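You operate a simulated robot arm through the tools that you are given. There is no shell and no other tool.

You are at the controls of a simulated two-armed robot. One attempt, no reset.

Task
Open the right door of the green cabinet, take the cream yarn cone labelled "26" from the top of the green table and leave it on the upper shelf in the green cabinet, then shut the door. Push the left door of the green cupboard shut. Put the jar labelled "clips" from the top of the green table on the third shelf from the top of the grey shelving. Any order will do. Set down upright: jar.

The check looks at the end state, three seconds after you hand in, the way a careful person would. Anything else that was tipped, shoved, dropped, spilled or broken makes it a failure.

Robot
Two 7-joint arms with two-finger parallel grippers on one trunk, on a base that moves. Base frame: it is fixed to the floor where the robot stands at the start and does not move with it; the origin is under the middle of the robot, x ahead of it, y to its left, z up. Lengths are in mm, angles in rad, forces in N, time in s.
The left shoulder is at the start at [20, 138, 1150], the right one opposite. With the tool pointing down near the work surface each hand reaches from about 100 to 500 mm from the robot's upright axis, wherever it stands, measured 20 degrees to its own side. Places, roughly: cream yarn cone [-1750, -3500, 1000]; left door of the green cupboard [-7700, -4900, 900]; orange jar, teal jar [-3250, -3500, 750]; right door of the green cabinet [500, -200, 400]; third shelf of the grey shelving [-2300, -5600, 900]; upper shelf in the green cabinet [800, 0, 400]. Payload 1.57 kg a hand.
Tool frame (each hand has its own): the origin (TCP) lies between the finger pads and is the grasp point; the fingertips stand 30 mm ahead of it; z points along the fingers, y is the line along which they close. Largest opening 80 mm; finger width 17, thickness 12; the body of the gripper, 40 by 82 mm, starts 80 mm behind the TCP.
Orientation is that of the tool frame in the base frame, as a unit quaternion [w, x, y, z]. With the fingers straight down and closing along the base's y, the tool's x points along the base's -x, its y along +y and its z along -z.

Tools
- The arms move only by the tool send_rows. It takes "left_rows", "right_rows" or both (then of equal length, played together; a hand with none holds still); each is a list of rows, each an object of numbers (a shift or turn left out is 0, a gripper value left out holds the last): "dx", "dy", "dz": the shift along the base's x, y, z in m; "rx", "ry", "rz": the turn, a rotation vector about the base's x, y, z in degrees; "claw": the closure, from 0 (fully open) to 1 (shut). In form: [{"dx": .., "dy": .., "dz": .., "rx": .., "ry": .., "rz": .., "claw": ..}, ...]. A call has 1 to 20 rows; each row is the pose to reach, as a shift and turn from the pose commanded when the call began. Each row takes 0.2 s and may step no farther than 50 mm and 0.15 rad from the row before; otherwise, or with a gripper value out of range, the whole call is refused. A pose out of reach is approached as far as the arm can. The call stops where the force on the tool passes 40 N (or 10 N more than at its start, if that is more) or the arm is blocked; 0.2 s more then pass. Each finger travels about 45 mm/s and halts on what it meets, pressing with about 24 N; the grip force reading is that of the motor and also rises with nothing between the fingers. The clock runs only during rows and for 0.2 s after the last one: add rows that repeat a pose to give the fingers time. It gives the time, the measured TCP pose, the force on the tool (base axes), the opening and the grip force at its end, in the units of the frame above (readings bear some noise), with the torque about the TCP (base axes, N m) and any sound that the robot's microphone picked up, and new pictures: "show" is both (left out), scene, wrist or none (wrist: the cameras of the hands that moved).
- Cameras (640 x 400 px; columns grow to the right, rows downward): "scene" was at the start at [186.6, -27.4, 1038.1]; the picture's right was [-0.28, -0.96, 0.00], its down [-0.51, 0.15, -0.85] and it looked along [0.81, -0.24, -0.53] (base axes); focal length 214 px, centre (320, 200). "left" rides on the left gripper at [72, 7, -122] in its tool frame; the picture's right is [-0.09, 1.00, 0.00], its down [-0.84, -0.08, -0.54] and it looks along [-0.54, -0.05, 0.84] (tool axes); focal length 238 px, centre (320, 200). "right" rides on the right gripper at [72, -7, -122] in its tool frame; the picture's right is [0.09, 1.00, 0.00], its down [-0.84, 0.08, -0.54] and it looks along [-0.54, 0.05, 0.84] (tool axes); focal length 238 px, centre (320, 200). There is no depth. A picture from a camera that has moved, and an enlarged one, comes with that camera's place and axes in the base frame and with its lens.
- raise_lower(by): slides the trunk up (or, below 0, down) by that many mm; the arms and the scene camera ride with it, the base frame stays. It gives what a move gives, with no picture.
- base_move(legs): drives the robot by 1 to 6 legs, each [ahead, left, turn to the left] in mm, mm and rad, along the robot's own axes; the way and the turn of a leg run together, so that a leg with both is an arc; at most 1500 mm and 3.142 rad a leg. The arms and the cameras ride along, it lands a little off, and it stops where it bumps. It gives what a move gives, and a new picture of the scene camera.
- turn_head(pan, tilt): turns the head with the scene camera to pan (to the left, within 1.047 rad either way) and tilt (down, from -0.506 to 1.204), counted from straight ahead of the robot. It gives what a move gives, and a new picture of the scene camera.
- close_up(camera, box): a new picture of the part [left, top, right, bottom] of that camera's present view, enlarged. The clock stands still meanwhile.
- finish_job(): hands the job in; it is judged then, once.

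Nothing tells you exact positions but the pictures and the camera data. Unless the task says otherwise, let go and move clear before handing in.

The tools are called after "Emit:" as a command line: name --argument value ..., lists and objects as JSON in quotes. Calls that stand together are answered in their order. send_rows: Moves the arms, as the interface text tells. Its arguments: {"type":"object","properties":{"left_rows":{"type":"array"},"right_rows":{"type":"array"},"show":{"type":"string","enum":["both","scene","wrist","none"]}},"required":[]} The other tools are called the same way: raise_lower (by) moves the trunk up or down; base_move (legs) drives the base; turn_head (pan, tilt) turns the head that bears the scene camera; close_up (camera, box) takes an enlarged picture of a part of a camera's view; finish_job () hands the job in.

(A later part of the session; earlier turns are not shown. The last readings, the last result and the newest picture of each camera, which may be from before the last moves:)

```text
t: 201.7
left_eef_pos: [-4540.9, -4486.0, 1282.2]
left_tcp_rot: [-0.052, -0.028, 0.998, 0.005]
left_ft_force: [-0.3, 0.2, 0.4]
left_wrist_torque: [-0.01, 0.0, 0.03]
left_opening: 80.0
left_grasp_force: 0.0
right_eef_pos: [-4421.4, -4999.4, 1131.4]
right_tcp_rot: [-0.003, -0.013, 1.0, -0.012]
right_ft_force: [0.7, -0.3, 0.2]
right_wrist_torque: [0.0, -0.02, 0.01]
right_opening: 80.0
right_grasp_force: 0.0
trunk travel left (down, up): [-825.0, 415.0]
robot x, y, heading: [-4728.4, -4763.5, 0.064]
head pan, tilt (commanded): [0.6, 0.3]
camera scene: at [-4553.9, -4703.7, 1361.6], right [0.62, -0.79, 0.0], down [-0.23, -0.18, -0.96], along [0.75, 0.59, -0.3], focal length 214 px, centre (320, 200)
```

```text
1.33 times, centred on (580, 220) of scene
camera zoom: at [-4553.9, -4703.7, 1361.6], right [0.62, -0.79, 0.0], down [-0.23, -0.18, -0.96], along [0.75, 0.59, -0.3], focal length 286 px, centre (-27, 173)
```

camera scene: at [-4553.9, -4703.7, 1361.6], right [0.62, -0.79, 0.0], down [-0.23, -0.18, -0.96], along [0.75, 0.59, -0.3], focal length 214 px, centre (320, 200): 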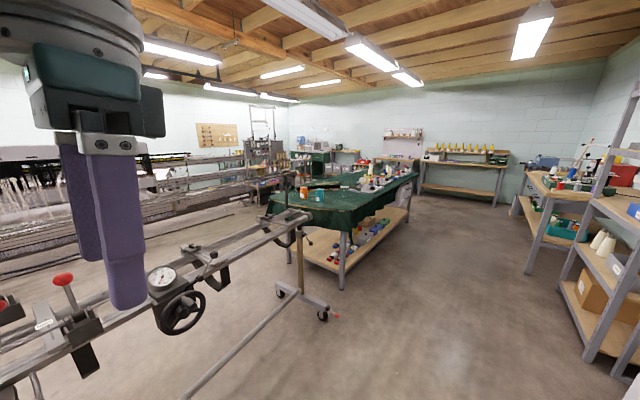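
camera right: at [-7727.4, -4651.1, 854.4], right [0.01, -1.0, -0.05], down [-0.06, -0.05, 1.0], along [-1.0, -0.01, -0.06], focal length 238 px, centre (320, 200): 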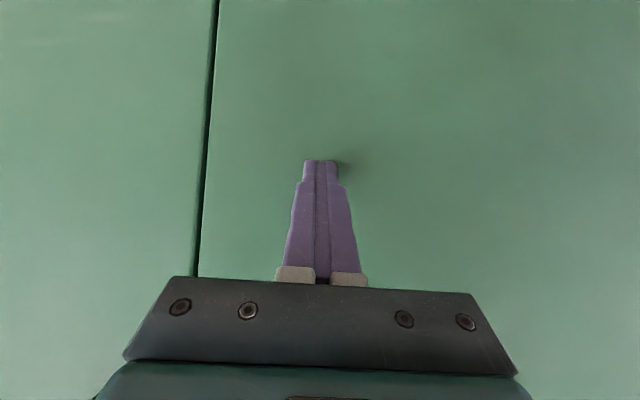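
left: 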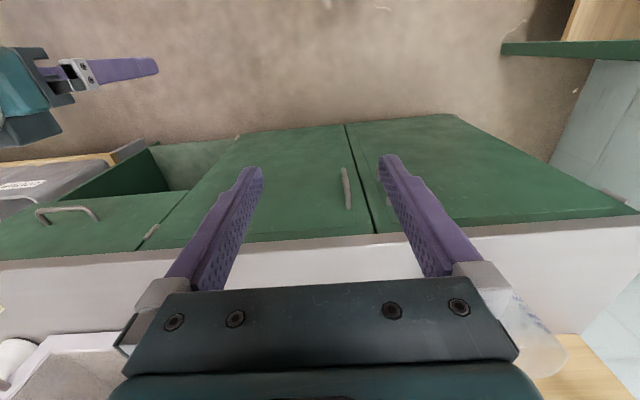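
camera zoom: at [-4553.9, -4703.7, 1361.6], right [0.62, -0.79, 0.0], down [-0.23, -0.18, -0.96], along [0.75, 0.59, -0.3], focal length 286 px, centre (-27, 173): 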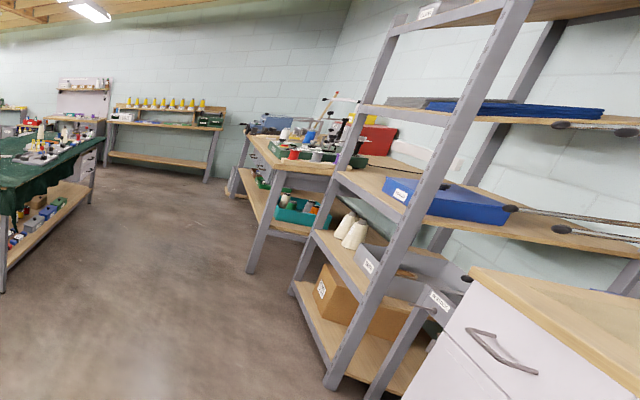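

The orange jar reads CLIPS, so that's the one I need. It stands at about (-3170, -3415), and I'll reach it best from the table's near (+y) side. I need to know my base footprint to see how close I can get.

Emit:
raise_lower --by -300

Emit:
turn_head --pan 0.0 --tilt 1.2

Emit:
turn_head --pan 1.047 --tilt 1.2

```text
t: 204.7
left_eef_pos: [-4539.9, -4485.2, 982.7]
left_tcp_rot: [-0.051, -0.028, 0.998, 0.006]
left_ft_force: [0.1, -1.0, -0.1]
left_wrist_torque: [-0.03, -0.01, -0.02]
left_opening: 79.8
left_grasp_force: 0.0
right_eef_pos: [-4420.8, -4999.9, 832.1]
right_tcp_rot: [-0.003, -0.014, 1.0, -0.013]
right_ft_force: [0.1, 0.4, -0.1]
right_wrist_torque: [0.01, 0.01, 0.03]
right_opening: 80.1
right_grasp_force: 0.0
trunk travel left (down, up): [-525.0, 715.0]
robot x, y, heading: [-4727.6, -4766.2, 0.062]
head pan, tilt (commanded): [0.6, 0.3]
```

```text
t: 205.9
left_eef_pos: [-4540.5, -4485.3, 982.2]
left_tcp_rot: [-0.052, -0.027, 0.998, 0.006]
left_ft_force: [0.3, 0.5, 0.6]
left_wrist_torque: [0.0, -0.01, -0.03]
left_opening: 79.9
left_grasp_force: 0.2
right_eef_pos: [-4421.6, -5001.0, 832.0]
right_tcp_rot: [-0.003, -0.014, 1.0, -0.012]
right_ft_force: [0.1, -0.8, -0.4]
right_wrist_torque: [-0.03, -0.01, -0.03]
right_opening: 80.1
right_grasp_force: 0.0
trunk travel left (down, up): [-525.0, 715.0]
robot x, y, heading: [-4728.6, -4763.9, 0.065]
head pan, tilt (commanded): [0.0, 1.201]
camera scene: at [-4571.5, -4757.7, 989.5], right [0.06, -1.0, 0.0], down [-0.93, -0.06, -0.36], along [0.36, 0.02, -0.93], focal length 214 px, centre (320, 200)
```

scene: 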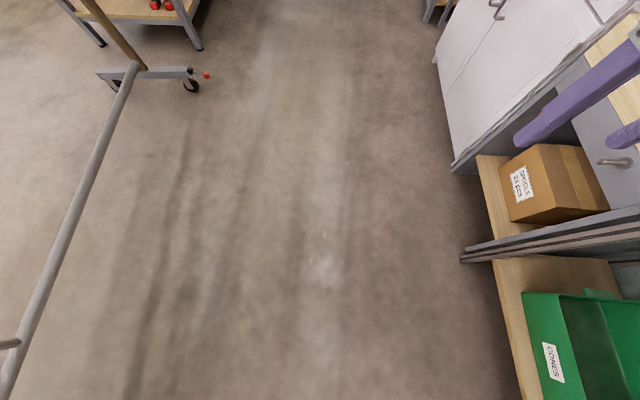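

```text
t: 207.2
left_eef_pos: [-4541.5, -4486.0, 983.9]
left_tcp_rot: [-0.052, -0.028, 0.998, 0.006]
left_ft_force: [-0.8, 1.2, 0.5]
left_wrist_torque: [-0.02, -0.02, -0.01]
left_opening: 79.9
left_grasp_force: 0.0
right_eef_pos: [-4421.3, -5000.0, 831.8]
right_tcp_rot: [-0.003, -0.014, 1.0, -0.012]
right_ft_force: [0.1, 0.5, -0.1]
right_wrist_torque: [-0.02, -0.02, 0.02]
right_opening: 79.8
right_grasp_force: 0.0
trunk travel left (down, up): [-525.0, 715.0]
robot x, y, heading: [-4725.8, -4766.1, 0.064]
head pan, tilt (commanded): [1.047, 1.201]
camera scene: at [-4602.6, -4711.2, 989.4], right [0.9, -0.44, 0.0], down [-0.41, -0.84, -0.36], along [0.16, 0.32, -0.93], focal length 214 px, centre (320, 200)
```

scene: 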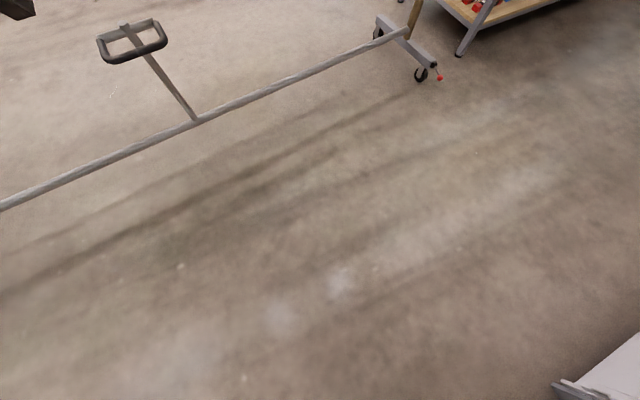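

My own base isn't visible in the camera, so I'll approach surfaces in small steps. I'll drive east along the corridor and inspect the grey shelving on the way.

Emit:
turn_head --pan -0.9 --tilt 0.2

Emit:
base_move --legs '[[0, 0, -0.064], [1300, 80, 0], [700, 40, 0]]'

```text
t: 209.1
left_eef_pos: [-4541.4, -4486.2, 981.6]
left_tcp_rot: [-0.051, -0.027, 0.998, 0.006]
left_ft_force: [-0.4, 0.3, -2.0]
left_wrist_torque: [0.01, 0.03, 0.0]
left_opening: 80.1
left_grasp_force: 0.1
right_eef_pos: [-4421.2, -4999.9, 831.8]
right_tcp_rot: [-0.003, -0.014, 1.0, -0.012]
right_ft_force: [0.4, 0.5, 0.5]
right_wrist_torque: [-0.01, 0.01, 0.0]
right_opening: 80.1
right_grasp_force: 0.1
trunk travel left (down, up): [-525.0, 715.0]
robot x, y, heading: [-4727.3, -4765.1, 0.06]
head pan, tilt (commanded): [-0.901, 0.201]
camera scene: at [-4564.9, -4830.4, 1070.8], right [-0.74, -0.67, 0.0], down [-0.13, 0.15, -0.98], along [0.66, -0.73, -0.2], focal length 214 px, centre (320, 200)
```

scene: 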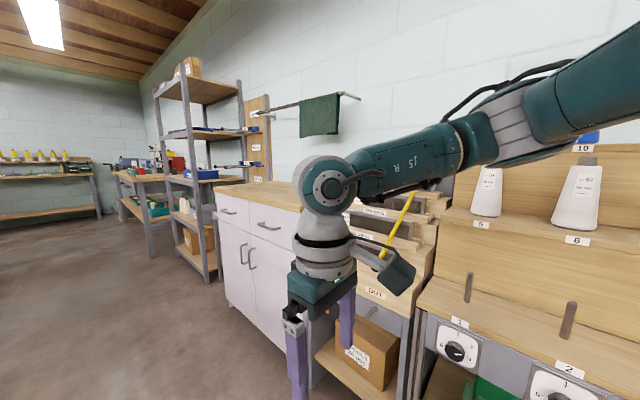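

```text
t: 219.6
left_eef_pos: [-2497.8, -4415.4, 982.4]
left_tcp_rot: [-0.052, 0.018, 0.998, 0.008]
left_ft_force: [0.1, 0.1, 0.3]
left_wrist_torque: [0.04, 0.0, 0.01]
left_opening: 80.0
left_grasp_force: 0.0
right_eef_pos: [-2425.4, -4938.9, 832.5]
right_tcp_rot: [-0.004, 0.032, 0.999, -0.013]
right_ft_force: [0.0, 0.3, -0.3]
right_wrist_torque: [-0.04, 0.0, 0.02]
right_opening: 80.2
right_grasp_force: 0.0
trunk travel left (down, up): [-525.0, 715.0]
robot x, y, heading: [-2708.4, -4677.4, -0.029]
head pan, tilt (commanded): [-0.901, 0.201]
camera scene: at [-2552.9, -4756.9, 1070.8], right [-0.8, -0.6, 0.0], down [-0.12, 0.16, -0.98], along [0.59, -0.78, -0.2], focal length 214 px, centre (320, 200)
```

scene: 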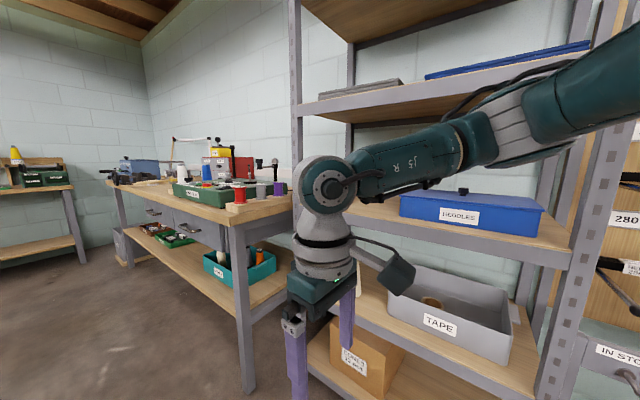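

The third shelf from the top is the one holding the blue HEDDLES box, at about z≈900 with its front at y≈-5263, and there's free space beside the box. Now I'll go around the table to its near side for the jar.

Emit:
turn_head --pan 0.0 --tilt 0.4

Emit:
base_move --legs '[[1350, 0, 0.03], [950, 0, 0]]'

```text
t: 220.8
left_eef_pos: [-2497.3, -4415.8, 984.0]
left_tcp_rot: [-0.052, 0.019, 0.998, 0.008]
left_ft_force: [-0.3, -0.4, 0.6]
left_wrist_torque: [-0.04, 0.01, 0.05]
left_opening: 79.9
left_grasp_force: 0.1
right_eef_pos: [-2424.6, -4938.1, 832.3]
right_tcp_rot: [-0.004, 0.032, 0.999, -0.012]
right_ft_force: [-0.6, -0.6, -0.7]
right_wrist_torque: [-0.01, 0.01, 0.0]
right_opening: 80.2
right_grasp_force: 0.0
trunk travel left (down, up): [-525.0, 715.0]
robot x, y, heading: [-2709.6, -4677.5, -0.026]
head pan, tilt (commanded): [0.0, 0.4]
camera scene: at [-2516.3, -4685.0, 1052.3], right [-0.03, -1.0, 0.0], down [-0.39, 0.01, -0.92], along [0.92, -0.03, -0.39], focal length 214 px, centre (320, 200)
```

scene: 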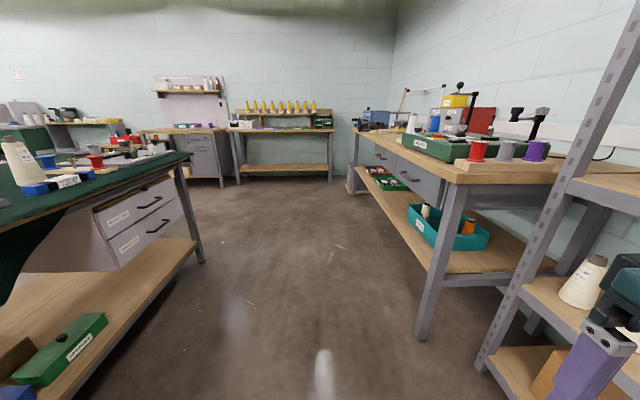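

```text
t: 232.1
left_eef_pos: [-205.9, -4445.8, 982.8]
left_tcp_rot: [-0.051, 0.009, 0.999, 0.008]
left_ft_force: [-0.4, -0.5, -0.6]
left_wrist_torque: [0.0, -0.01, 0.03]
left_opening: 80.1
left_grasp_force: 0.0
right_eef_pos: [-125.1, -4965.9, 831.2]
right_tcp_rot: [-0.004, 0.023, 1.0, -0.011]
right_ft_force: [-0.4, -0.2, -0.1]
right_wrist_torque: [-0.03, -0.01, -0.03]
right_opening: 80.3
right_grasp_force: 0.1
trunk travel left (down, up): [-525.0, 715.0]
robot x, y, heading: [-416.4, -4710.1, -0.008]
head pan, tilt (commanded): [0.0, 0.4]
camera scene: at [-220.5, -4715.5, 1052.3], right [-0.01, -1.0, 0.0], down [-0.39, 0.0, -0.92], along [0.92, -0.01, -0.39], focal length 214 px, centre (320, 200)
```

scene: 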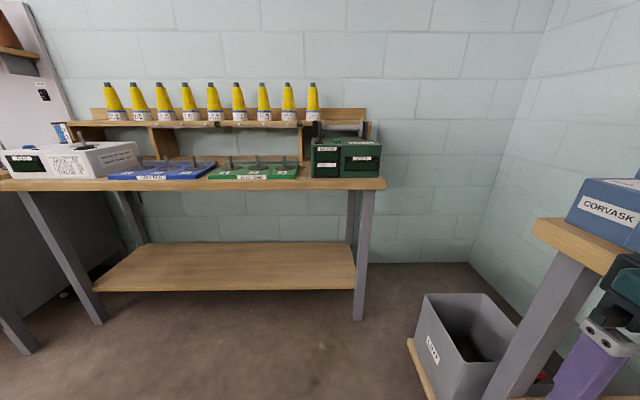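

Now sliding north between the table end and the benches.

Emit:
base_move --legs '[[30, 1150, 0], [0, 1150, 0]]'

```text
t: 243.4
left_eef_pos: [-211.9, -2151.4, 982.2]
left_tcp_rot: [-0.051, -0.015, 0.999, 0.007]
left_ft_force: [0.0, 0.1, -0.1]
left_wrist_torque: [0.01, 0.02, -0.02]
left_opening: 79.9
left_grasp_force: 0.0
right_eef_pos: [-104.1, -2669.3, 833.2]
right_tcp_rot: [-0.004, -0.002, 1.0, -0.013]
right_ft_force: [-0.2, -0.2, 0.6]
right_wrist_torque: [-0.01, -0.01, 0.02]
right_opening: 80.0
right_grasp_force: 0.1
trunk travel left (down, up): [-525.0, 715.0]
robot x, y, heading: [-406.2, -2425.9, 0.038]
head pan, tilt (commanded): [0.0, 0.4]
camera scene: at [-213.0, -2422.1, 1052.3], right [0.04, -1.0, 0.0], down [-0.39, -0.02, -0.92], along [0.92, 0.04, -0.39], focal length 214 px, centre (320, 200)
```

scene: 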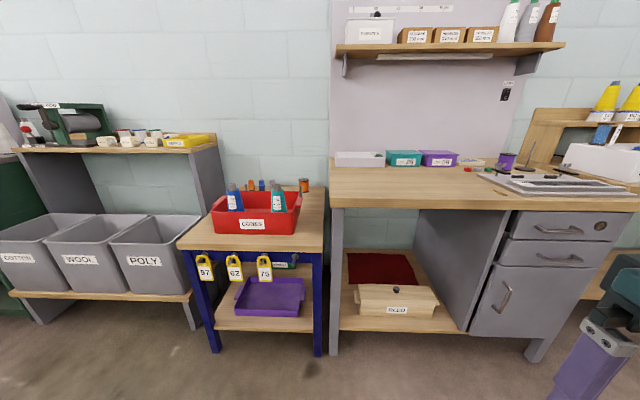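

Emit:
base_move --legs '[[0, 0, -1.605], [0, -1400, 0], [0, -1300, 0]]'

Emit:
turn_head --pan -0.3 --tilt 0.45

```text
t: 260.2
left_eef_pos: [-2799.0, -2684.8, 982.6]
left_tcp_rot: [-0.031, 0.705, 0.708, 0.041]
left_ft_force: [-0.6, -0.4, -0.8]
left_wrist_torque: [-0.03, 0.0, 0.0]
left_opening: 79.8
left_grasp_force: 0.0
right_eef_pos: [-3317.6, -2777.4, 830.8]
right_tcp_rot: [-0.011, 0.715, 0.699, -0.007]
right_ft_force: [0.0, 0.7, 0.0]
right_wrist_torque: [0.01, -0.01, 0.0]
right_opening: 79.9
right_grasp_force: 0.1
trunk travel left (down, up): [-525.0, 715.0]
robot x, y, heading: [-3071.5, -2480.8, -1.557]
head pan, tilt (commanded): [0.0, 0.4]
camera scene: at [-3065.4, -2677.7, 1052.3], right [-1.0, -0.01, 0.0], down [-0.01, 0.39, -0.92], along [0.01, -0.92, -0.39], focal length 214 px, centre (320, 200)
```

scene: 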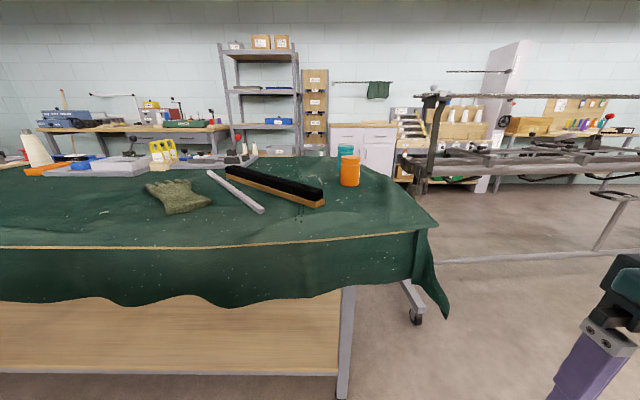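

```text
t: 261.0
left_eef_pos: [-2798.4, -2684.8, 982.7]
left_tcp_rot: [-0.032, 0.705, 0.708, 0.041]
left_ft_force: [-1.4, 0.0, 0.3]
left_wrist_torque: [0.03, 0.0, -0.05]
left_opening: 79.9
left_grasp_force: 0.1
right_eef_pos: [-3318.4, -2777.5, 831.3]
right_tcp_rot: [-0.011, 0.715, 0.699, -0.006]
right_ft_force: [0.0, -0.1, -0.2]
right_wrist_torque: [0.0, -0.04, 0.01]
right_opening: 80.3
right_grasp_force: 0.1
trunk travel left (down, up): [-525.0, 715.0]
robot x, y, heading: [-3068.5, -2480.6, -1.557]
head pan, tilt (commanded): [-0.3, 0.45]
camera scene: at [-3092.5, -2673.3, 1047.6], right [-0.96, 0.28, 0.0], down [0.12, 0.42, -0.9], along [-0.25, -0.86, -0.44], focal length 214 px, centre (320, 200)
```

scene: 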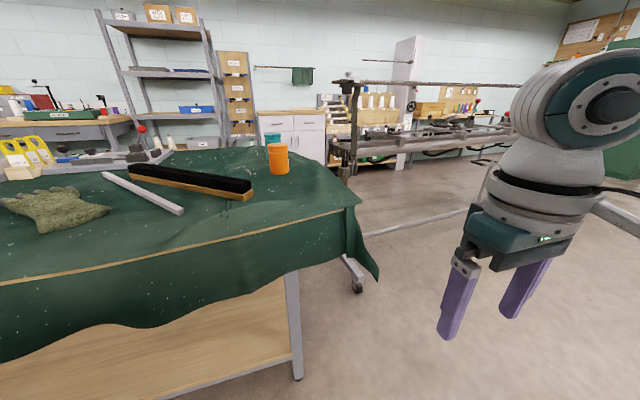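

The orange jar stands just behind the near-side corner leg, about 385 mm in from the edge. I'll zoom in to measure it, since the fingers only open 80 mm.

Emit:
close_up --camera "scene" --box '[240, 120, 320, 190]'

Emit:
turn_head --pan -0.12 --tilt 0.5

Emit:
close_up --camera "scene" --box '[292, 100, 356, 150]'

```text
5.71 times, centred on (280, 155) of scene
camera zoom: at [-3092.5, -2673.3, 1047.6], right [-0.96, 0.28, 0.0], down [0.12, 0.42, -0.9], along [-0.25, -0.86, -0.44], focal length 1226 px, centre (549, 457)
```

zoom: 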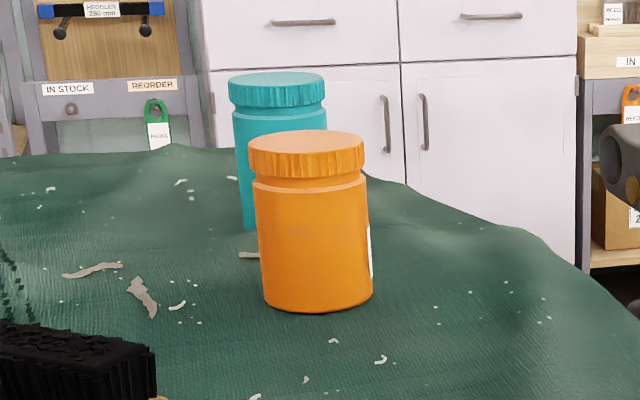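

```text
t: 261.8
left_eef_pos: [-2798.0, -2684.7, 982.2]
left_tcp_rot: [-0.031, 0.705, 0.707, 0.041]
left_ft_force: [0.3, -0.7, 0.2]
left_wrist_torque: [-0.02, 0.02, -0.02]
left_opening: 80.2
left_grasp_force: 0.0
right_eef_pos: [-3317.4, -2778.7, 832.1]
right_tcp_rot: [-0.011, 0.715, 0.699, -0.006]
right_ft_force: [-0.1, -0.5, -0.6]
right_wrist_torque: [-0.04, 0.0, -0.02]
right_opening: 80.0
right_grasp_force: 0.0
trunk travel left (down, up): [-525.0, 715.0]
robot x, y, heading: [-3069.4, -2484.7, -1.553]
head pan, tilt (commanded): [-0.12, 0.499]
camera scene: at [-3076.3, -2675.6, 1043.1], right [-0.99, 0.11, 0.0], down [0.05, 0.48, -0.88], along [-0.09, -0.87, -0.48], focal length 214 px, centre (320, 200)
```

scene: 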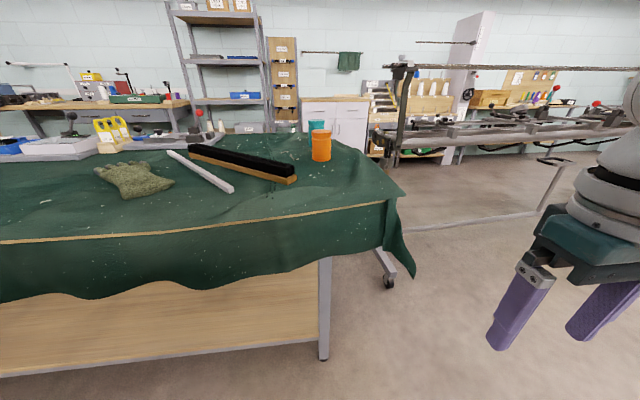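

```text
8.00 times, centred on (324, 125) of scene
camera zoom: at [-3076.3, -2675.6, 1043.1], right [-0.99, 0.11, 0.0], down [0.05, 0.48, -0.88], along [-0.09, -0.87, -0.48], focal length 1716 px, centre (288, 800)
```

zoom: 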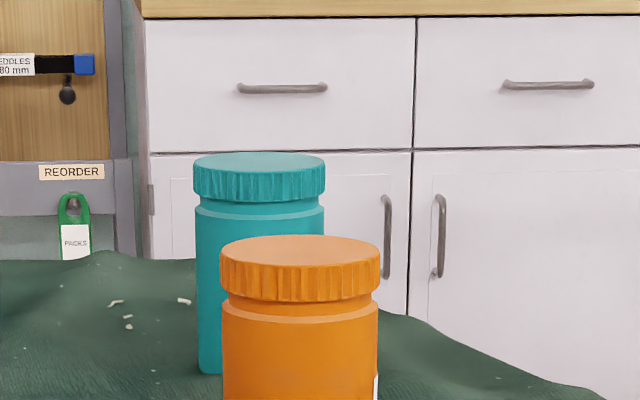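

The jar is about 70 mm across and 95 mm tall, so it fits with roughly 5 mm to spare on each side. I'll raise the left hand out of the way and pitch the right hand forward before approaching.

Emit:
send_rows --right_rows '[{"dx": 0.015, "dy": -0.023, "dz": 0.014, "rx": -4.2}, {"dx": 0.03, "dy": -0.046, "dz": 0.028, "rx": -8.4}, {"dx": 0.045, "dy": -0.069, "dz": 0.042, "rx": -12.6}, {"dx": 0.06, "dy": -0.092, "dz": 0.056, "rx": -16.8}, {"dx": 0.075, "dy": -0.115, "dz": 0.07, "rx": -21}, {"dx": 0.09, "dy": -0.138, "dz": 0.084, "rx": -25.2}, {"dx": 0.105, "dy": -0.161, "dz": 0.098, "rx": -29.4}, {"dx": 0.12, "dy": -0.184, "dz": 0.112, "rx": -33.6}, {"dx": 0.135, "dy": -0.207, "dz": 0.126, "rx": -37.8}, {"dx": 0.15, "dy": -0.23, "dz": 0.14, "rx": -42}, {"dx": 0.165, "dy": -0.253, "dz": 0.155, "rx": -46}, {"dx": 0.18, "dy": -0.277, "dz": 0.17, "rx": -50}, {"dx": 0.18, "dy": -0.277, "dz": 0.17, "rx": -50}]' --left_rows '[{"dz": 0.017}, {"dz": 0.034}, {"dz": 0.051}, {"dz": 0.068}, {"dz": 0.085}, {"dz": 0.102}, {"dz": 0.119}, {"dz": 0.136}, {"dz": 0.153}, {"dz": 0.17}, {"dz": 0.187}, {"dz": 0.2}, {"dz": 0.2}]' --show "both"

```text
t: 262.5
left_eef_pos: [-2795.6, -2655.4, 991.6]
left_tcp_rot: [-0.085, 0.706, 0.692, 0.127]
left_ft_force: [0.3, -0.1, 0.5]
left_wrist_torque: [-0.03, 0.01, -0.02]
left_opening: 79.8
left_grasp_force: 0.1
right_eef_pos: [-3280.5, -2836.8, 865.1]
right_tcp_rot: [0.051, 0.713, 0.696, -0.068]
right_ft_force: [1.0, 0.6, 0.2]
right_wrist_torque: [0.0, -0.01, -0.01]
right_opening: 79.6
right_grasp_force: 0.0
trunk travel left (down, up): [-525.0, 715.0]
robot x, y, heading: [-3070.3, -2487.0, -1.555]
head pan, tilt (commanded): [-0.12, 0.499]
stopped in row 3 (left hand): the arm was blocked; the commanded pose is now the measured one
camera scene: at [-3076.3, -2675.5, 1043.1], right [-0.99, 0.11, 0.0], down [0.05, 0.48, -0.88], along [-0.09, -0.87, -0.48], focal length 214 px, centre (320, 200)
camera right: at [-3282.6, -2745.2, 974.4], right [1.0, 0.07, -0.04], down [0.07, -0.73, 0.67], along [0.02, -0.68, -0.74], focal length 238 px, centre (320, 200)
camera left: at [-2796.0, -2622.0, 1129.6], right [0.99, -0.12, 0.03], down [-0.12, -0.96, 0.26], along [0.0, -0.27, -0.96], focal length 238 px, centre (320, 200)
```

scene: 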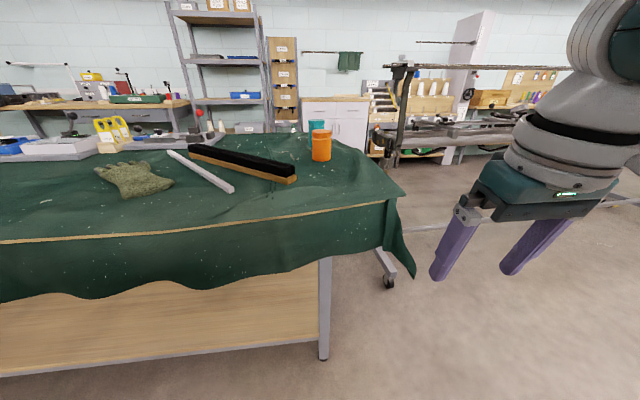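
right: 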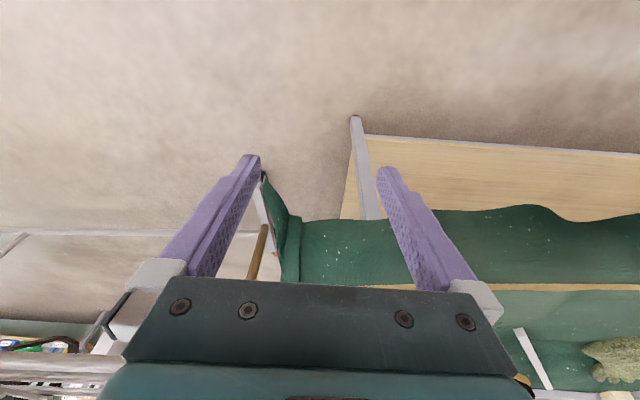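
left: 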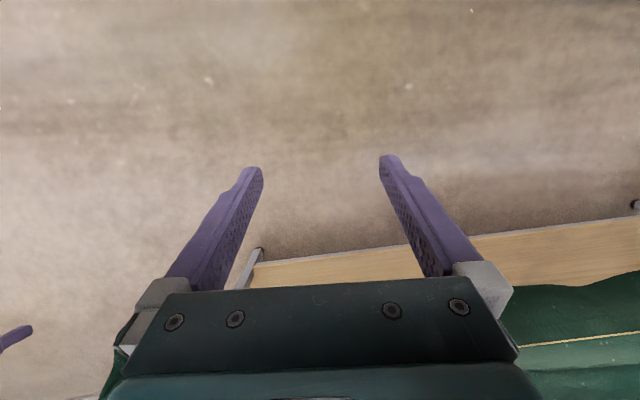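

The left arm was too folded to lift from there. I'll move it forward and level it while raising, then continue with the right hand.

Emit:
send_rows --left_rows '[{"dy": -0.015, "dz": 0.005, "rx": -2.1, "ry": 0.4}, {"dy": -0.03, "dz": 0.01, "rx": -4.3, "ry": 0.9}, {"dy": -0.045, "dz": 0.02, "rx": -6.4, "ry": 1.3}, {"dy": -0.06, "dz": 0.03, "rx": -8.6, "ry": 1.7}, {"dy": -0.075, "dz": 0.045, "rx": -10.7, "ry": 2.2}, {"dy": -0.09, "dz": 0.06, "rx": -12.9, "ry": 2.6}, {"dy": -0.105, "dz": 0.08, "rx": -15, "ry": 3.1}, {"dy": -0.12, "dz": 0.1, "rx": -17.2, "ry": 3.5}, {"dy": -0.12, "dz": 0.12, "rx": -17.2, "ry": 3.5}, {"dy": -0.12, "dz": 0.14, "rx": -17.2, "ry": 3.5}, {"dy": -0.12, "dz": 0.16, "rx": -17.2, "ry": 3.5}, {"dy": -0.12, "dz": 0.18, "rx": -17.2, "ry": 3.5}]' --show "none"

Emit:
send_rows --right_rows '[{"dx": 0.015, "dy": -0.022, "dz": 0.014, "rx": -4.2}, {"dx": 0.03, "dy": -0.044, "dz": 0.028, "rx": -8.4}, {"dx": 0.045, "dy": -0.066, "dz": 0.042, "rx": -12.6}, {"dx": 0.06, "dy": -0.088, "dz": 0.056, "rx": -16.8}, {"dx": 0.075, "dy": -0.11, "dz": 0.07, "rx": -21}, {"dx": 0.09, "dy": -0.132, "dz": 0.084, "rx": -25.2}, {"dx": 0.105, "dy": -0.154, "dz": 0.098, "rx": -29.4}, {"dx": 0.12, "dy": -0.176, "dz": 0.112, "rx": -33.6}, {"dx": 0.135, "dy": -0.198, "dz": 0.126, "rx": -37.8}, {"dx": 0.145, "dy": -0.218, "dz": 0.138, "rx": -40}, {"dx": 0.145, "dy": -0.218, "dz": 0.138, "rx": -40}]' --show "both"

```text
t: 263.6
left_eef_pos: [-2790.6, -2690.7, 992.9]
left_tcp_rot: [-0.081, 0.71, 0.685, 0.143]
left_ft_force: [-0.4, -0.4, -0.1]
left_wrist_torque: [-0.01, 0.02, 0.0]
left_opening: 80.1
left_grasp_force: 0.0
right_eef_pos: [-3281.3, -2836.2, 865.3]
right_tcp_rot: [0.052, 0.713, 0.696, -0.069]
right_ft_force: [0.8, -0.5, 0.3]
right_wrist_torque: [0.0, 0.03, 0.02]
right_opening: 80.1
right_grasp_force: 0.0
trunk travel left (down, up): [-525.0, 715.0]
robot x, y, heading: [-3070.1, -2485.7, -1.555]
head pan, tilt (commanded): [-0.12, 0.499]
stopped in row 5 (left hand): the arm was blocked; the commanded pose is now the measured one
```

```text
t: 266.0
left_eef_pos: [-2790.1, -2690.9, 992.4]
left_tcp_rot: [-0.08, 0.71, 0.685, 0.142]
left_ft_force: [0.0, 0.3, -0.4]
left_wrist_torque: [0.02, 0.0, 0.0]
left_opening: 80.1
left_grasp_force: 0.0
right_eef_pos: [-3133.7, -3053.9, 1002.7]
right_tcp_rot: [0.293, 0.652, 0.63, -0.303]
right_ft_force: [-0.1, 0.3, 0.5]
right_wrist_torque: [0.02, 0.01, -0.01]
right_opening: 80.1
right_grasp_force: 0.1
trunk travel left (down, up): [-525.0, 715.0]
robot x, y, heading: [-3068.7, -2485.2, -1.556]
head pan, tilt (commanded): [-0.12, 0.499]
camera scene: at [-3076.3, -2675.6, 1043.1], right [-0.99, 0.11, 0.0], down [0.05, 0.48, -0.88], along [-0.09, -0.87, -0.48], focal length 214 px, centre (320, 200)
camera right: at [-3134.7, -2914.9, 1028.0], right [1.0, 0.03, -0.07], down [0.07, -0.13, 0.99], along [0.02, -0.99, -0.13], focal length 238 px, centre (320, 200)
```

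scene: 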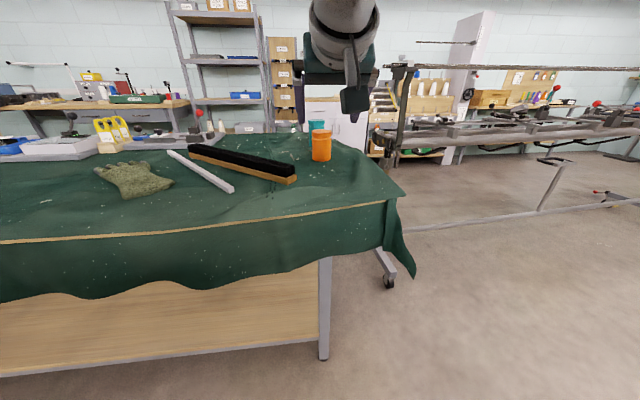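
right: 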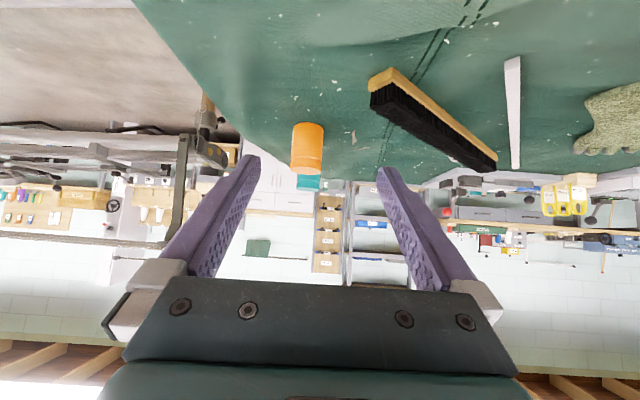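

The right hand is in position. I'll try bringing the left hand inward first to free it, then up.

Emit:
send_rows --left_rows '[{"dx": -0.02, "dy": -0.01}, {"dx": -0.04, "dy": -0.02}, {"dx": -0.06, "dy": -0.03}, {"dx": -0.08, "dy": -0.04}, {"dx": -0.1, "dy": -0.05, "rx": -3}, {"dx": -0.1, "dy": -0.06, "rx": -8}, {"dx": -0.1, "dy": -0.07, "rx": -13, "ry": 2}, {"dx": -0.1, "dy": -0.08, "rx": -17, "ry": 3}]' --show "none"

```text
t: 267.8
left_eef_pos: [-2890.6, -2768.9, 993.8]
left_tcp_rot: [0.008, 0.718, 0.696, 0.02]
left_ft_force: [-0.2, -0.3, 1.2]
left_wrist_torque: [0.01, 0.01, 0.0]
left_opening: 80.1
left_grasp_force: 0.0
right_eef_pos: [-3134.1, -3053.8, 1002.0]
right_tcp_rot: [0.293, 0.652, 0.63, -0.303]
right_ft_force: [-0.3, -0.6, 1.2]
right_wrist_torque: [-0.01, -0.02, -0.04]
right_opening: 80.2
right_grasp_force: 0.0
trunk travel left (down, up): [-525.0, 715.0]
robot x, y, heading: [-3068.8, -2485.3, -1.557]
head pan, tilt (commanded): [-0.12, 0.499]
```

Emit:
send_rows --left_rows '[{"dz": 0.02}, {"dz": 0.04}, {"dz": 0.06}, {"dz": 0.08}, {"dz": 0.1}, {"dz": 0.12}, {"dz": 0.14}, {"dz": 0.16}, {"dz": 0.18}]' --show "none"

```text
t: 268.9
left_eef_pos: [-2881.8, -2744.8, 1011.4]
left_tcp_rot: [-0.058, 0.712, 0.687, 0.135]
left_ft_force: [0.0, -0.5, 0.2]
left_wrist_torque: [-0.01, -0.04, 0.02]
left_opening: 79.9
left_grasp_force: 0.1
right_eef_pos: [-3134.4, -3053.6, 1003.6]
right_tcp_rot: [0.293, 0.652, 0.631, -0.302]
right_ft_force: [0.5, -0.1, 0.0]
right_wrist_torque: [0.03, 0.0, 0.03]
right_opening: 79.7
right_grasp_force: 0.0
trunk travel left (down, up): [-525.0, 715.0]
robot x, y, heading: [-3070.1, -2485.5, -1.552]
head pan, tilt (commanded): [-0.12, 0.499]
stopped in row 5 (left hand): the arm was blocked; the commanded pose is now the measured one
```

The left hand can't go higher with the tool down, but at z≈1010 it clears everything. I'll lower the trunk just a little and drive forward gradually, keeping the right hand high above the jar.

Emit:
base_move --legs '[[250, -26, -0.015]]'

Emit:
turn_head --pan -0.15 --tilt 0.75

```text
t: 270.7
left_eef_pos: [-2907.5, -2992.2, 1011.7]
left_tcp_rot: [-0.058, 0.715, 0.683, 0.135]
left_ft_force: [-0.5, 0.3, 0.5]
left_wrist_torque: [0.04, -0.01, 0.01]
left_opening: 80.0
left_grasp_force: 0.0
right_eef_pos: [-3162.4, -3300.5, 1002.6]
right_tcp_rot: [0.292, 0.655, 0.627, -0.304]
right_ft_force: [-0.1, 0.1, 0.7]
right_wrist_torque: [0.01, 0.02, 0.0]
right_opening: 79.8
right_grasp_force: 0.2
trunk travel left (down, up): [-525.0, 715.0]
robot x, y, heading: [-3088.0, -2728.5, -1.57]
head pan, tilt (commanded): [-0.12, 0.499]
camera scene: at [-3101.6, -2923.2, 1043.2], right [-0.99, 0.12, 0.0], down [0.06, 0.48, -0.88], along [-0.1, -0.87, -0.48], focal length 214 px, centre (320, 200)
```

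scene: 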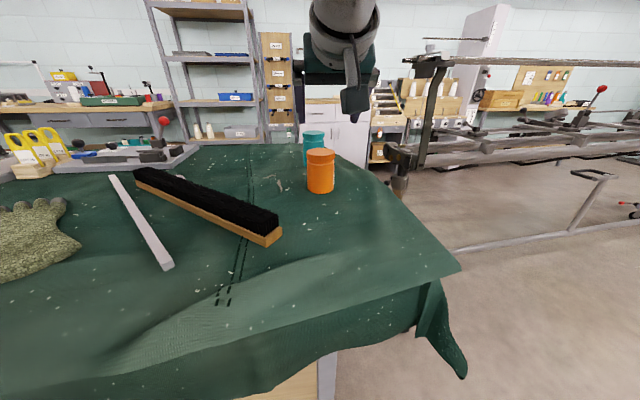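

```text
t: 271.5
left_eef_pos: [-2907.2, -2993.2, 1011.5]
left_tcp_rot: [-0.059, 0.715, 0.683, 0.135]
left_ft_force: [0.4, 0.2, 0.8]
left_wrist_torque: [-0.04, 0.01, 0.01]
left_opening: 80.1
left_grasp_force: 0.1
right_eef_pos: [-3161.6, -3302.9, 1001.5]
right_tcp_rot: [0.291, 0.655, 0.628, -0.304]
right_ft_force: [0.1, 0.4, -0.6]
right_wrist_torque: [0.01, 0.0, 0.01]
right_opening: 79.8
right_grasp_force: 0.0
trunk travel left (down, up): [-525.0, 715.0]
robot x, y, heading: [-3092.6, -2731.7, -1.566]
head pan, tilt (commanded): [-0.15, 0.75]
camera scene: at [-3103.1, -2914.7, 1021.2], right [-0.99, 0.14, 0.0], down [0.1, 0.67, -0.73], along [-0.11, -0.72, -0.68], focal length 214 px, centre (320, 200)
```

scene: 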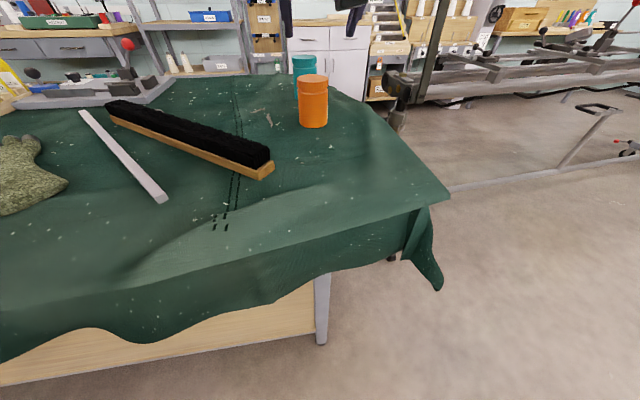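

The jar centre holds at about (-3162, -3443), with the lid top near z≈893. I'll creep forward until the hand is right above it.

Emit:
base_move --legs '[[90, 0, 0], [50, 0, 0]]'

Emit:
send_rows --right_rows '[{"claw": 0}]' --show "wrist"

```text
t: 273.1
left_eef_pos: [-2904.4, -3131.4, 1011.0]
left_tcp_rot: [-0.057, 0.714, 0.685, 0.134]
left_ft_force: [0.0, 0.3, 0.4]
left_wrist_torque: [-0.01, 0.03, -0.04]
left_opening: 79.8
left_grasp_force: 0.0
right_eef_pos: [-3157.8, -3441.0, 1001.8]
right_tcp_rot: [0.292, 0.653, 0.629, -0.303]
right_ft_force: [-0.4, -0.1, -1.0]
right_wrist_torque: [0.03, -0.01, -0.04]
right_opening: 80.1
right_grasp_force: 0.0
trunk travel left (down, up): [-525.0, 715.0]
robot x, y, heading: [-3089.9, -2866.1, -1.559]
head pan, tilt (commanded): [-0.15, 0.75]
camera scene: at [-3101.5, -3054.3, 1021.2], right [-0.99, 0.14, 0.0], down [0.1, 0.67, -0.73], along [-0.1, -0.72, -0.68], focal length 214 px, centre (320, 200)
```

scene: 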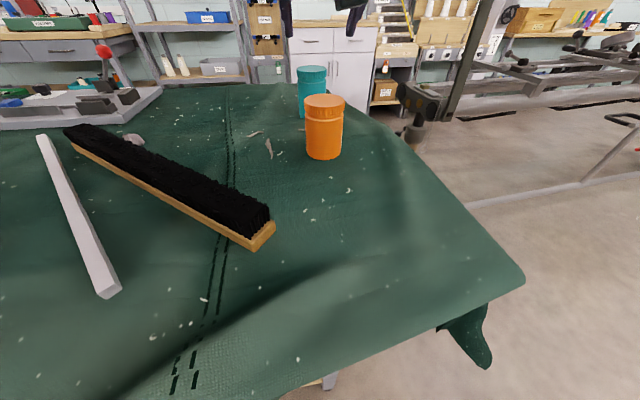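

```text
t: 273.5
left_eef_pos: [-2906.2, -3130.9, 1010.7]
left_tcp_rot: [-0.057, 0.714, 0.685, 0.134]
left_ft_force: [-0.3, -0.2, 0.0]
left_wrist_torque: [0.02, -0.01, 0.0]
left_opening: 80.0
left_grasp_force: 0.1
right_eef_pos: [-3158.3, -3440.9, 1002.2]
right_tcp_rot: [0.292, 0.653, 0.629, -0.303]
right_ft_force: [0.6, 0.7, 0.1]
right_wrist_torque: [0.01, 0.02, 0.03]
right_opening: 79.9
right_grasp_force: 0.0
trunk travel left (down, up): [-525.0, 715.0]
robot x, y, heading: [-3091.5, -2866.7, -1.564]
head pan, tilt (commanded): [-0.15, 0.75]
camera right: at [-3159.9, -3301.0, 1027.7], right [1.0, 0.02, -0.07], down [0.07, -0.13, 0.99], along [0.01, -0.99, -0.13], focal length 238 px, centre (320, 200)
```

right: 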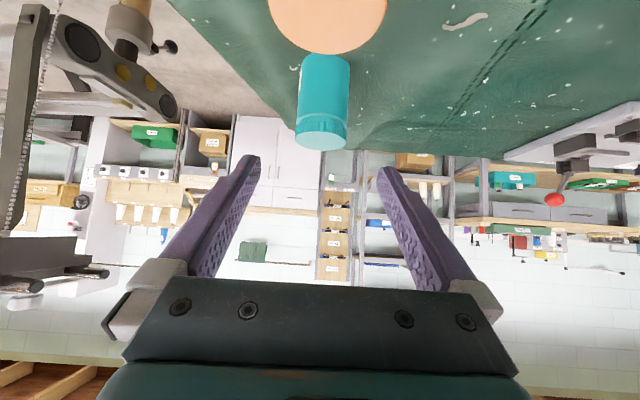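

Nearly centred: the jar reads at x≈-3161.5 against my TCP at -3158. I'll fix the small offset, lower the trunk, and check the straddle.

Emit:
send_rows --right_rows '[{"dx": -0.003, "dy": 0.004}, {"dx": -0.003, "dy": 0.004, "dz": -0.02}, {"dx": -0.003, "dy": 0.004, "dz": -0.04}, {"dx": -0.003, "dy": 0.004, "dz": -0.05}]' --show "wrist"

Emit:
close_up --camera "scene" --box '[240, 0, 400, 100]'

```text
t: 274.5
left_eef_pos: [-2904.9, -3130.9, 1011.4]
left_tcp_rot: [-0.058, 0.714, 0.685, 0.135]
left_ft_force: [-0.1, 0.6, 0.9]
left_wrist_torque: [0.03, 0.0, 0.01]
left_opening: 79.8
left_grasp_force: 0.0
right_eef_pos: [-3162.7, -3435.6, 952.2]
right_tcp_rot: [0.292, 0.654, 0.629, -0.303]
right_ft_force: [0.3, 0.8, -1.0]
right_wrist_torque: [-0.03, -0.02, 0.0]
right_opening: 80.2
right_grasp_force: 0.1
trunk travel left (down, up): [-525.0, 715.0]
robot x, y, heading: [-3091.1, -2873.9, -1.56]
head pan, tilt (commanded): [-0.15, 0.75]
camera right: at [-3163.5, -3296.6, 978.0], right [1.0, 0.02, -0.07], down [0.07, -0.13, 0.99], along [0.01, -0.99, -0.13], focal length 238 px, centre (320, 200)
```

right: 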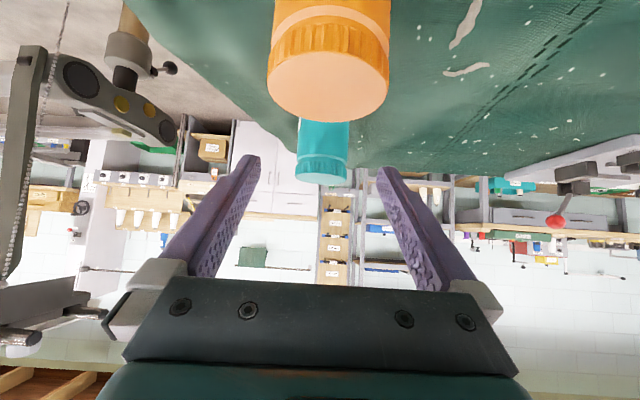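

```text
4.00 times, centred on (320, 50) of scene
camera zoom: at [-3101.5, -3053.9, 1021.2], right [-0.99, 0.14, 0.0], down [0.1, 0.68, -0.73], along [-0.1, -0.72, -0.68], focal length 858 px, centre (320, 800)
```

zoom: 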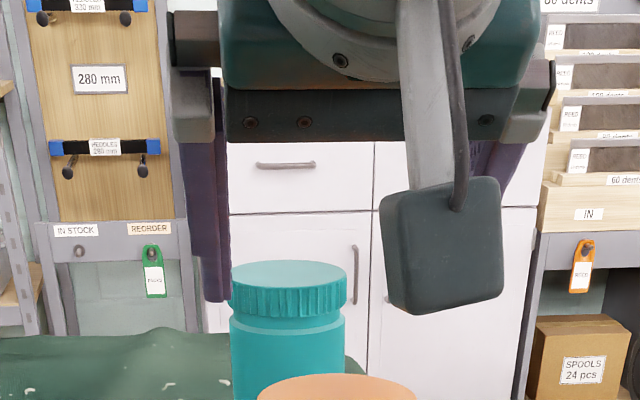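

The jar and TCP agree in x to about 1 mm. Lowering with the trunk now, in steps.

Emit:
raise_lower --by -45

Emit:
close_up --camera "right" --box '[160, 0, 480, 200]'

```text
t: 275.4
left_eef_pos: [-2906.3, -3131.2, 966.6]
left_tcp_rot: [-0.058, 0.713, 0.685, 0.135]
left_ft_force: [0.2, -0.2, 0.0]
left_wrist_torque: [0.01, -0.01, 0.02]
left_opening: 80.1
left_grasp_force: 0.1
right_eef_pos: [-3162.3, -3437.0, 907.9]
right_tcp_rot: [0.292, 0.654, 0.629, -0.303]
right_ft_force: [-0.6, 0.8, 0.4]
right_wrist_torque: [-0.02, 0.0, 0.0]
right_opening: 80.1
right_grasp_force: 0.1
trunk travel left (down, up): [-480.0, 760.0]
robot x, y, heading: [-3091.7, -2867.9, -1.566]
head pan, tilt (commanded): [-0.15, 0.75]
```

```text
2.00 times, centred on (320, 100) of right
camera zoom: at [-3163.6, -3296.8, 933.3], right [1.0, 0.02, -0.07], down [0.07, -0.13, 0.99], along [0.01, -0.99, -0.13], focal length 477 px, centre (320, 400)
```

zoom: 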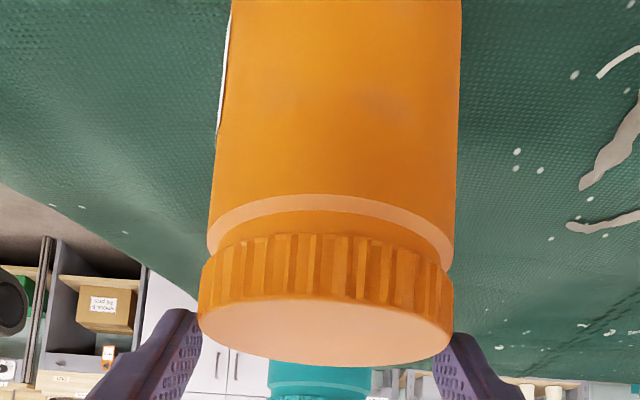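

The lid sits between the fingertips, offset by about 1 mm. I'll correct that and continue down with the force-limited arm.

Emit:
send_rows --right_rows '[{"dx": 0.0015, "dy": 0.002}, {"dx": 0.0015, "dy": 0.003, "dz": -0.01}, {"dx": 0.0015, "dy": 0.003, "dz": -0.02}, {"dx": 0.0015, "dy": 0.003, "dz": -0.03}, {"dx": 0.0015, "dy": 0.003, "dz": -0.04}, {"dx": 0.0015, "dy": 0.003, "dz": -0.05}]' --show "both"

```text
t: 276.8
left_eef_pos: [-2906.6, -3130.6, 965.7]
left_tcp_rot: [-0.059, 0.713, 0.685, 0.135]
left_ft_force: [-0.8, 0.9, 0.1]
left_wrist_torque: [0.02, -0.01, 0.01]
left_opening: 80.1
left_grasp_force: 0.2
right_eef_pos: [-3160.5, -3433.0, 856.8]
right_tcp_rot: [0.292, 0.653, 0.629, -0.303]
right_ft_force: [-1.0, 0.6, -0.5]
right_wrist_torque: [0.01, 0.02, 0.02]
right_opening: 80.0
right_grasp_force: 0.1
trunk travel left (down, up): [-480.0, 760.0]
robot x, y, heading: [-3088.9, -2867.7, -1.562]
head pan, tilt (commanded): [-0.15, 0.75]
camera scene: at [-3101.4, -3053.9, 976.2], right [-0.99, 0.14, 0.0], down [0.1, 0.68, -0.73], along [-0.1, -0.72, -0.68], focal length 214 px, centre (320, 200)
camera right: at [-3161.9, -3294.5, 884.0], right [1.0, 0.02, -0.07], down [0.07, -0.13, 0.99], along [0.01, -0.99, -0.13], focal length 238 px, centre (320, 200)
```

scene: 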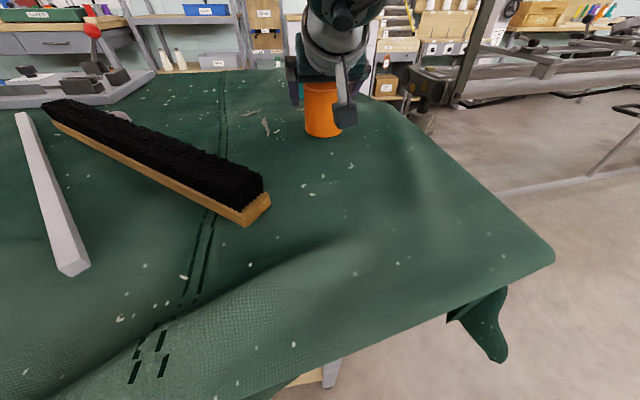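
right: 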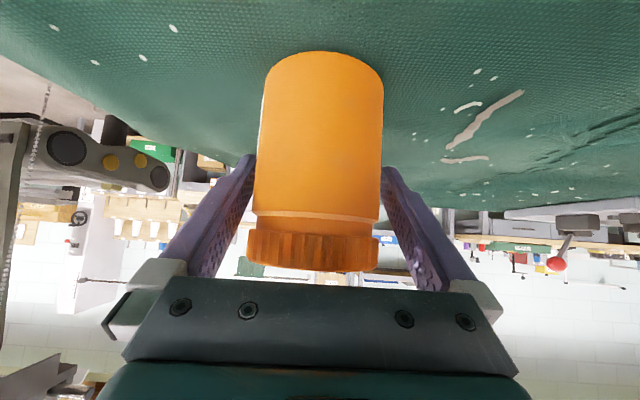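

Clean straddle with no contact. Closing on the jar.

Emit:
send_rows --right_rows '[{"dz": -0.004}, {"dz": -0.004, "claw": 0.2}, {"dz": -0.004, "claw": 0.4}, {"dz": -0.004, "claw": 1}, {"dz": -0.004, "claw": 1}, {"dz": -0.004, "claw": 1}]' --show "wrist"

```text
t: 278.2
left_eef_pos: [-2905.0, -3131.7, 965.6]
left_tcp_rot: [-0.058, 0.713, 0.685, 0.135]
left_ft_force: [0.1, -0.3, -0.2]
left_wrist_torque: [0.02, -0.02, 0.0]
left_opening: 79.9
left_grasp_force: 0.0
right_eef_pos: [-3160.5, -3433.7, 854.8]
right_tcp_rot: [0.292, 0.654, 0.629, -0.304]
right_ft_force: [-0.4, -0.5, 0.5]
right_wrist_torque: [-0.04, 0.08, 0.01]
right_opening: 66.2
right_grasp_force: 24.0
trunk travel left (down, up): [-480.0, 760.0]
robot x, y, heading: [-3092.5, -2868.3, -1.561]
head pan, tilt (commanded): [-0.15, 0.75]
camera right: at [-3161.5, -3294.1, 880.1], right [1.0, 0.02, -0.07], down [0.07, -0.13, 0.99], along [0.01, -0.99, -0.13], focal length 238 px, centre (320, 200)
```

right: 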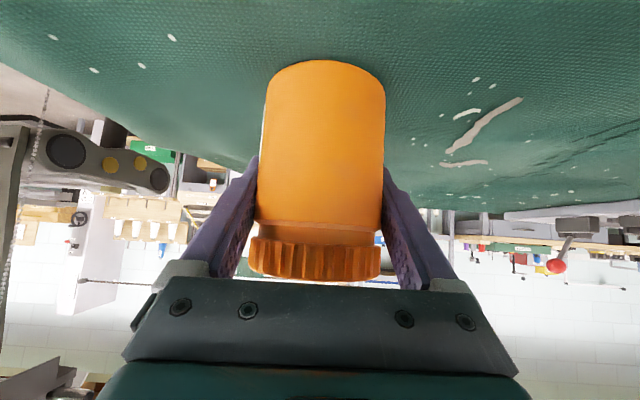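

Gripped at 66 mm with 24 N. Lifting straight up.

Emit:
send_rows --right_rows '[{"dz": 0.015}, {"dz": 0.03}, {"dz": 0.05}, {"dz": 0.07}, {"dz": 0.09}, {"dz": 0.09}]' --show "wrist"

Emit:
raise_lower --by 80

```text
t: 279.6
left_eef_pos: [-2905.8, -3132.1, 966.1]
left_tcp_rot: [-0.058, 0.713, 0.685, 0.135]
left_ft_force: [-0.4, -0.4, -0.8]
left_wrist_torque: [-0.02, 0.01, -0.04]
left_opening: 79.7
left_grasp_force: 0.0
right_eef_pos: [-3159.9, -3430.7, 944.1]
right_tcp_rot: [0.292, 0.653, 0.629, -0.303]
right_ft_force: [-1.3, -0.2, -2.0]
right_wrist_torque: [-0.04, 0.02, -0.02]
right_opening: 66.2
right_grasp_force: 23.8
trunk travel left (down, up): [-480.0, 760.0]
robot x, y, heading: [-3093.7, -2871.0, -1.561]
head pan, tilt (commanded): [-0.15, 0.75]
camera right: at [-3161.2, -3292.4, 969.9], right [1.0, 0.02, -0.07], down [0.07, -0.13, 0.99], along [0.01, -0.99, -0.13], focal length 238 px, centre (320, 200)
```

right: 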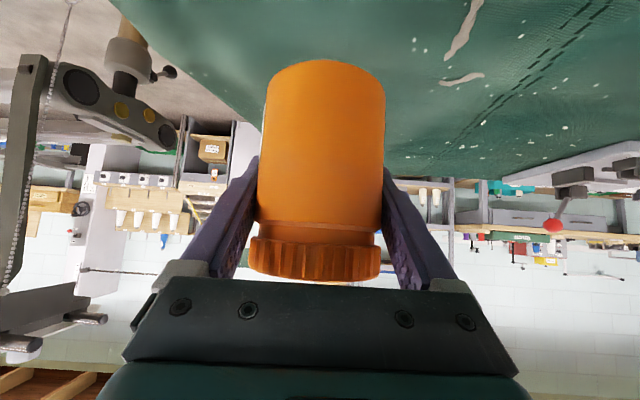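

```text
t: 280.7
left_eef_pos: [-2907.0, -3132.2, 1045.7]
left_tcp_rot: [-0.058, 0.714, 0.685, 0.135]
left_ft_force: [0.5, -0.1, -0.1]
left_wrist_torque: [0.0, 0.0, -0.05]
left_opening: 80.1
left_grasp_force: 0.0
right_eef_pos: [-3160.3, -3431.3, 1024.0]
right_tcp_rot: [0.293, 0.653, 0.629, -0.304]
right_ft_force: [-0.7, 0.1, -1.6]
right_wrist_torque: [-0.03, 0.02, 0.05]
right_opening: 66.4
right_grasp_force: 24.0
trunk travel left (down, up): [-560.0, 680.0]
robot x, y, heading: [-3094.2, -2871.8, -1.564]
head pan, tilt (commanded): [-0.15, 0.75]
```

The jar is held securely and upright, with its base about 60 mm below the TCP. I'll back away and go around the table to the shelving.

Emit:
base_move --legs '[[-300, 0, 0], [-200, 0, 0], [0, 1350, 0], [0, 1300, 0]]'

```text
t: 296.8
left_eef_pos: [-177.7, -2530.8, 1045.6]
left_tcp_rot: [-0.06, 0.697, 0.702, 0.133]
left_ft_force: [-0.3, -0.5, 0.1]
left_wrist_torque: [0.02, -0.03, -0.02]
left_opening: 80.0
left_grasp_force: 0.0
right_eef_pos: [-416.6, -2843.3, 1023.9]
right_tcp_rot: [0.299, 0.638, 0.644, -0.297]
right_ft_force: [-0.6, -0.2, -2.4]
right_wrist_torque: [0.02, -0.02, -0.02]
right_opening: 65.9
right_grasp_force: 24.0
trunk travel left (down, up): [-560.0, 680.0]
robot x, y, heading: [-376.1, -2277.3, -1.51]
head pan, tilt (commanded): [-0.15, 0.75]
camera scene: at [-376.5, -2462.3, 1056.1], right [-1.0, 0.09, 0.0], down [0.06, 0.68, -0.73], along [-0.07, -0.73, -0.68], focal length 214 px, centre (320, 200)
```

scene: 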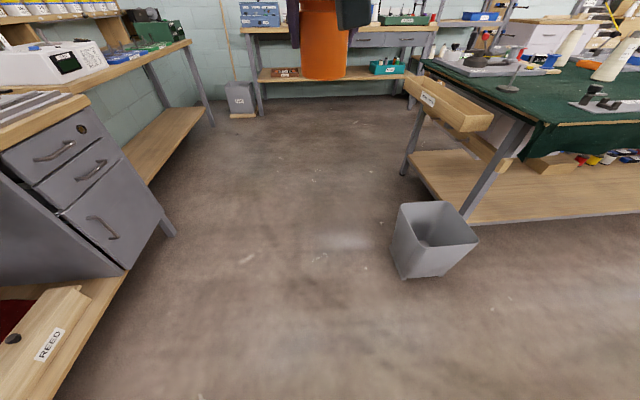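

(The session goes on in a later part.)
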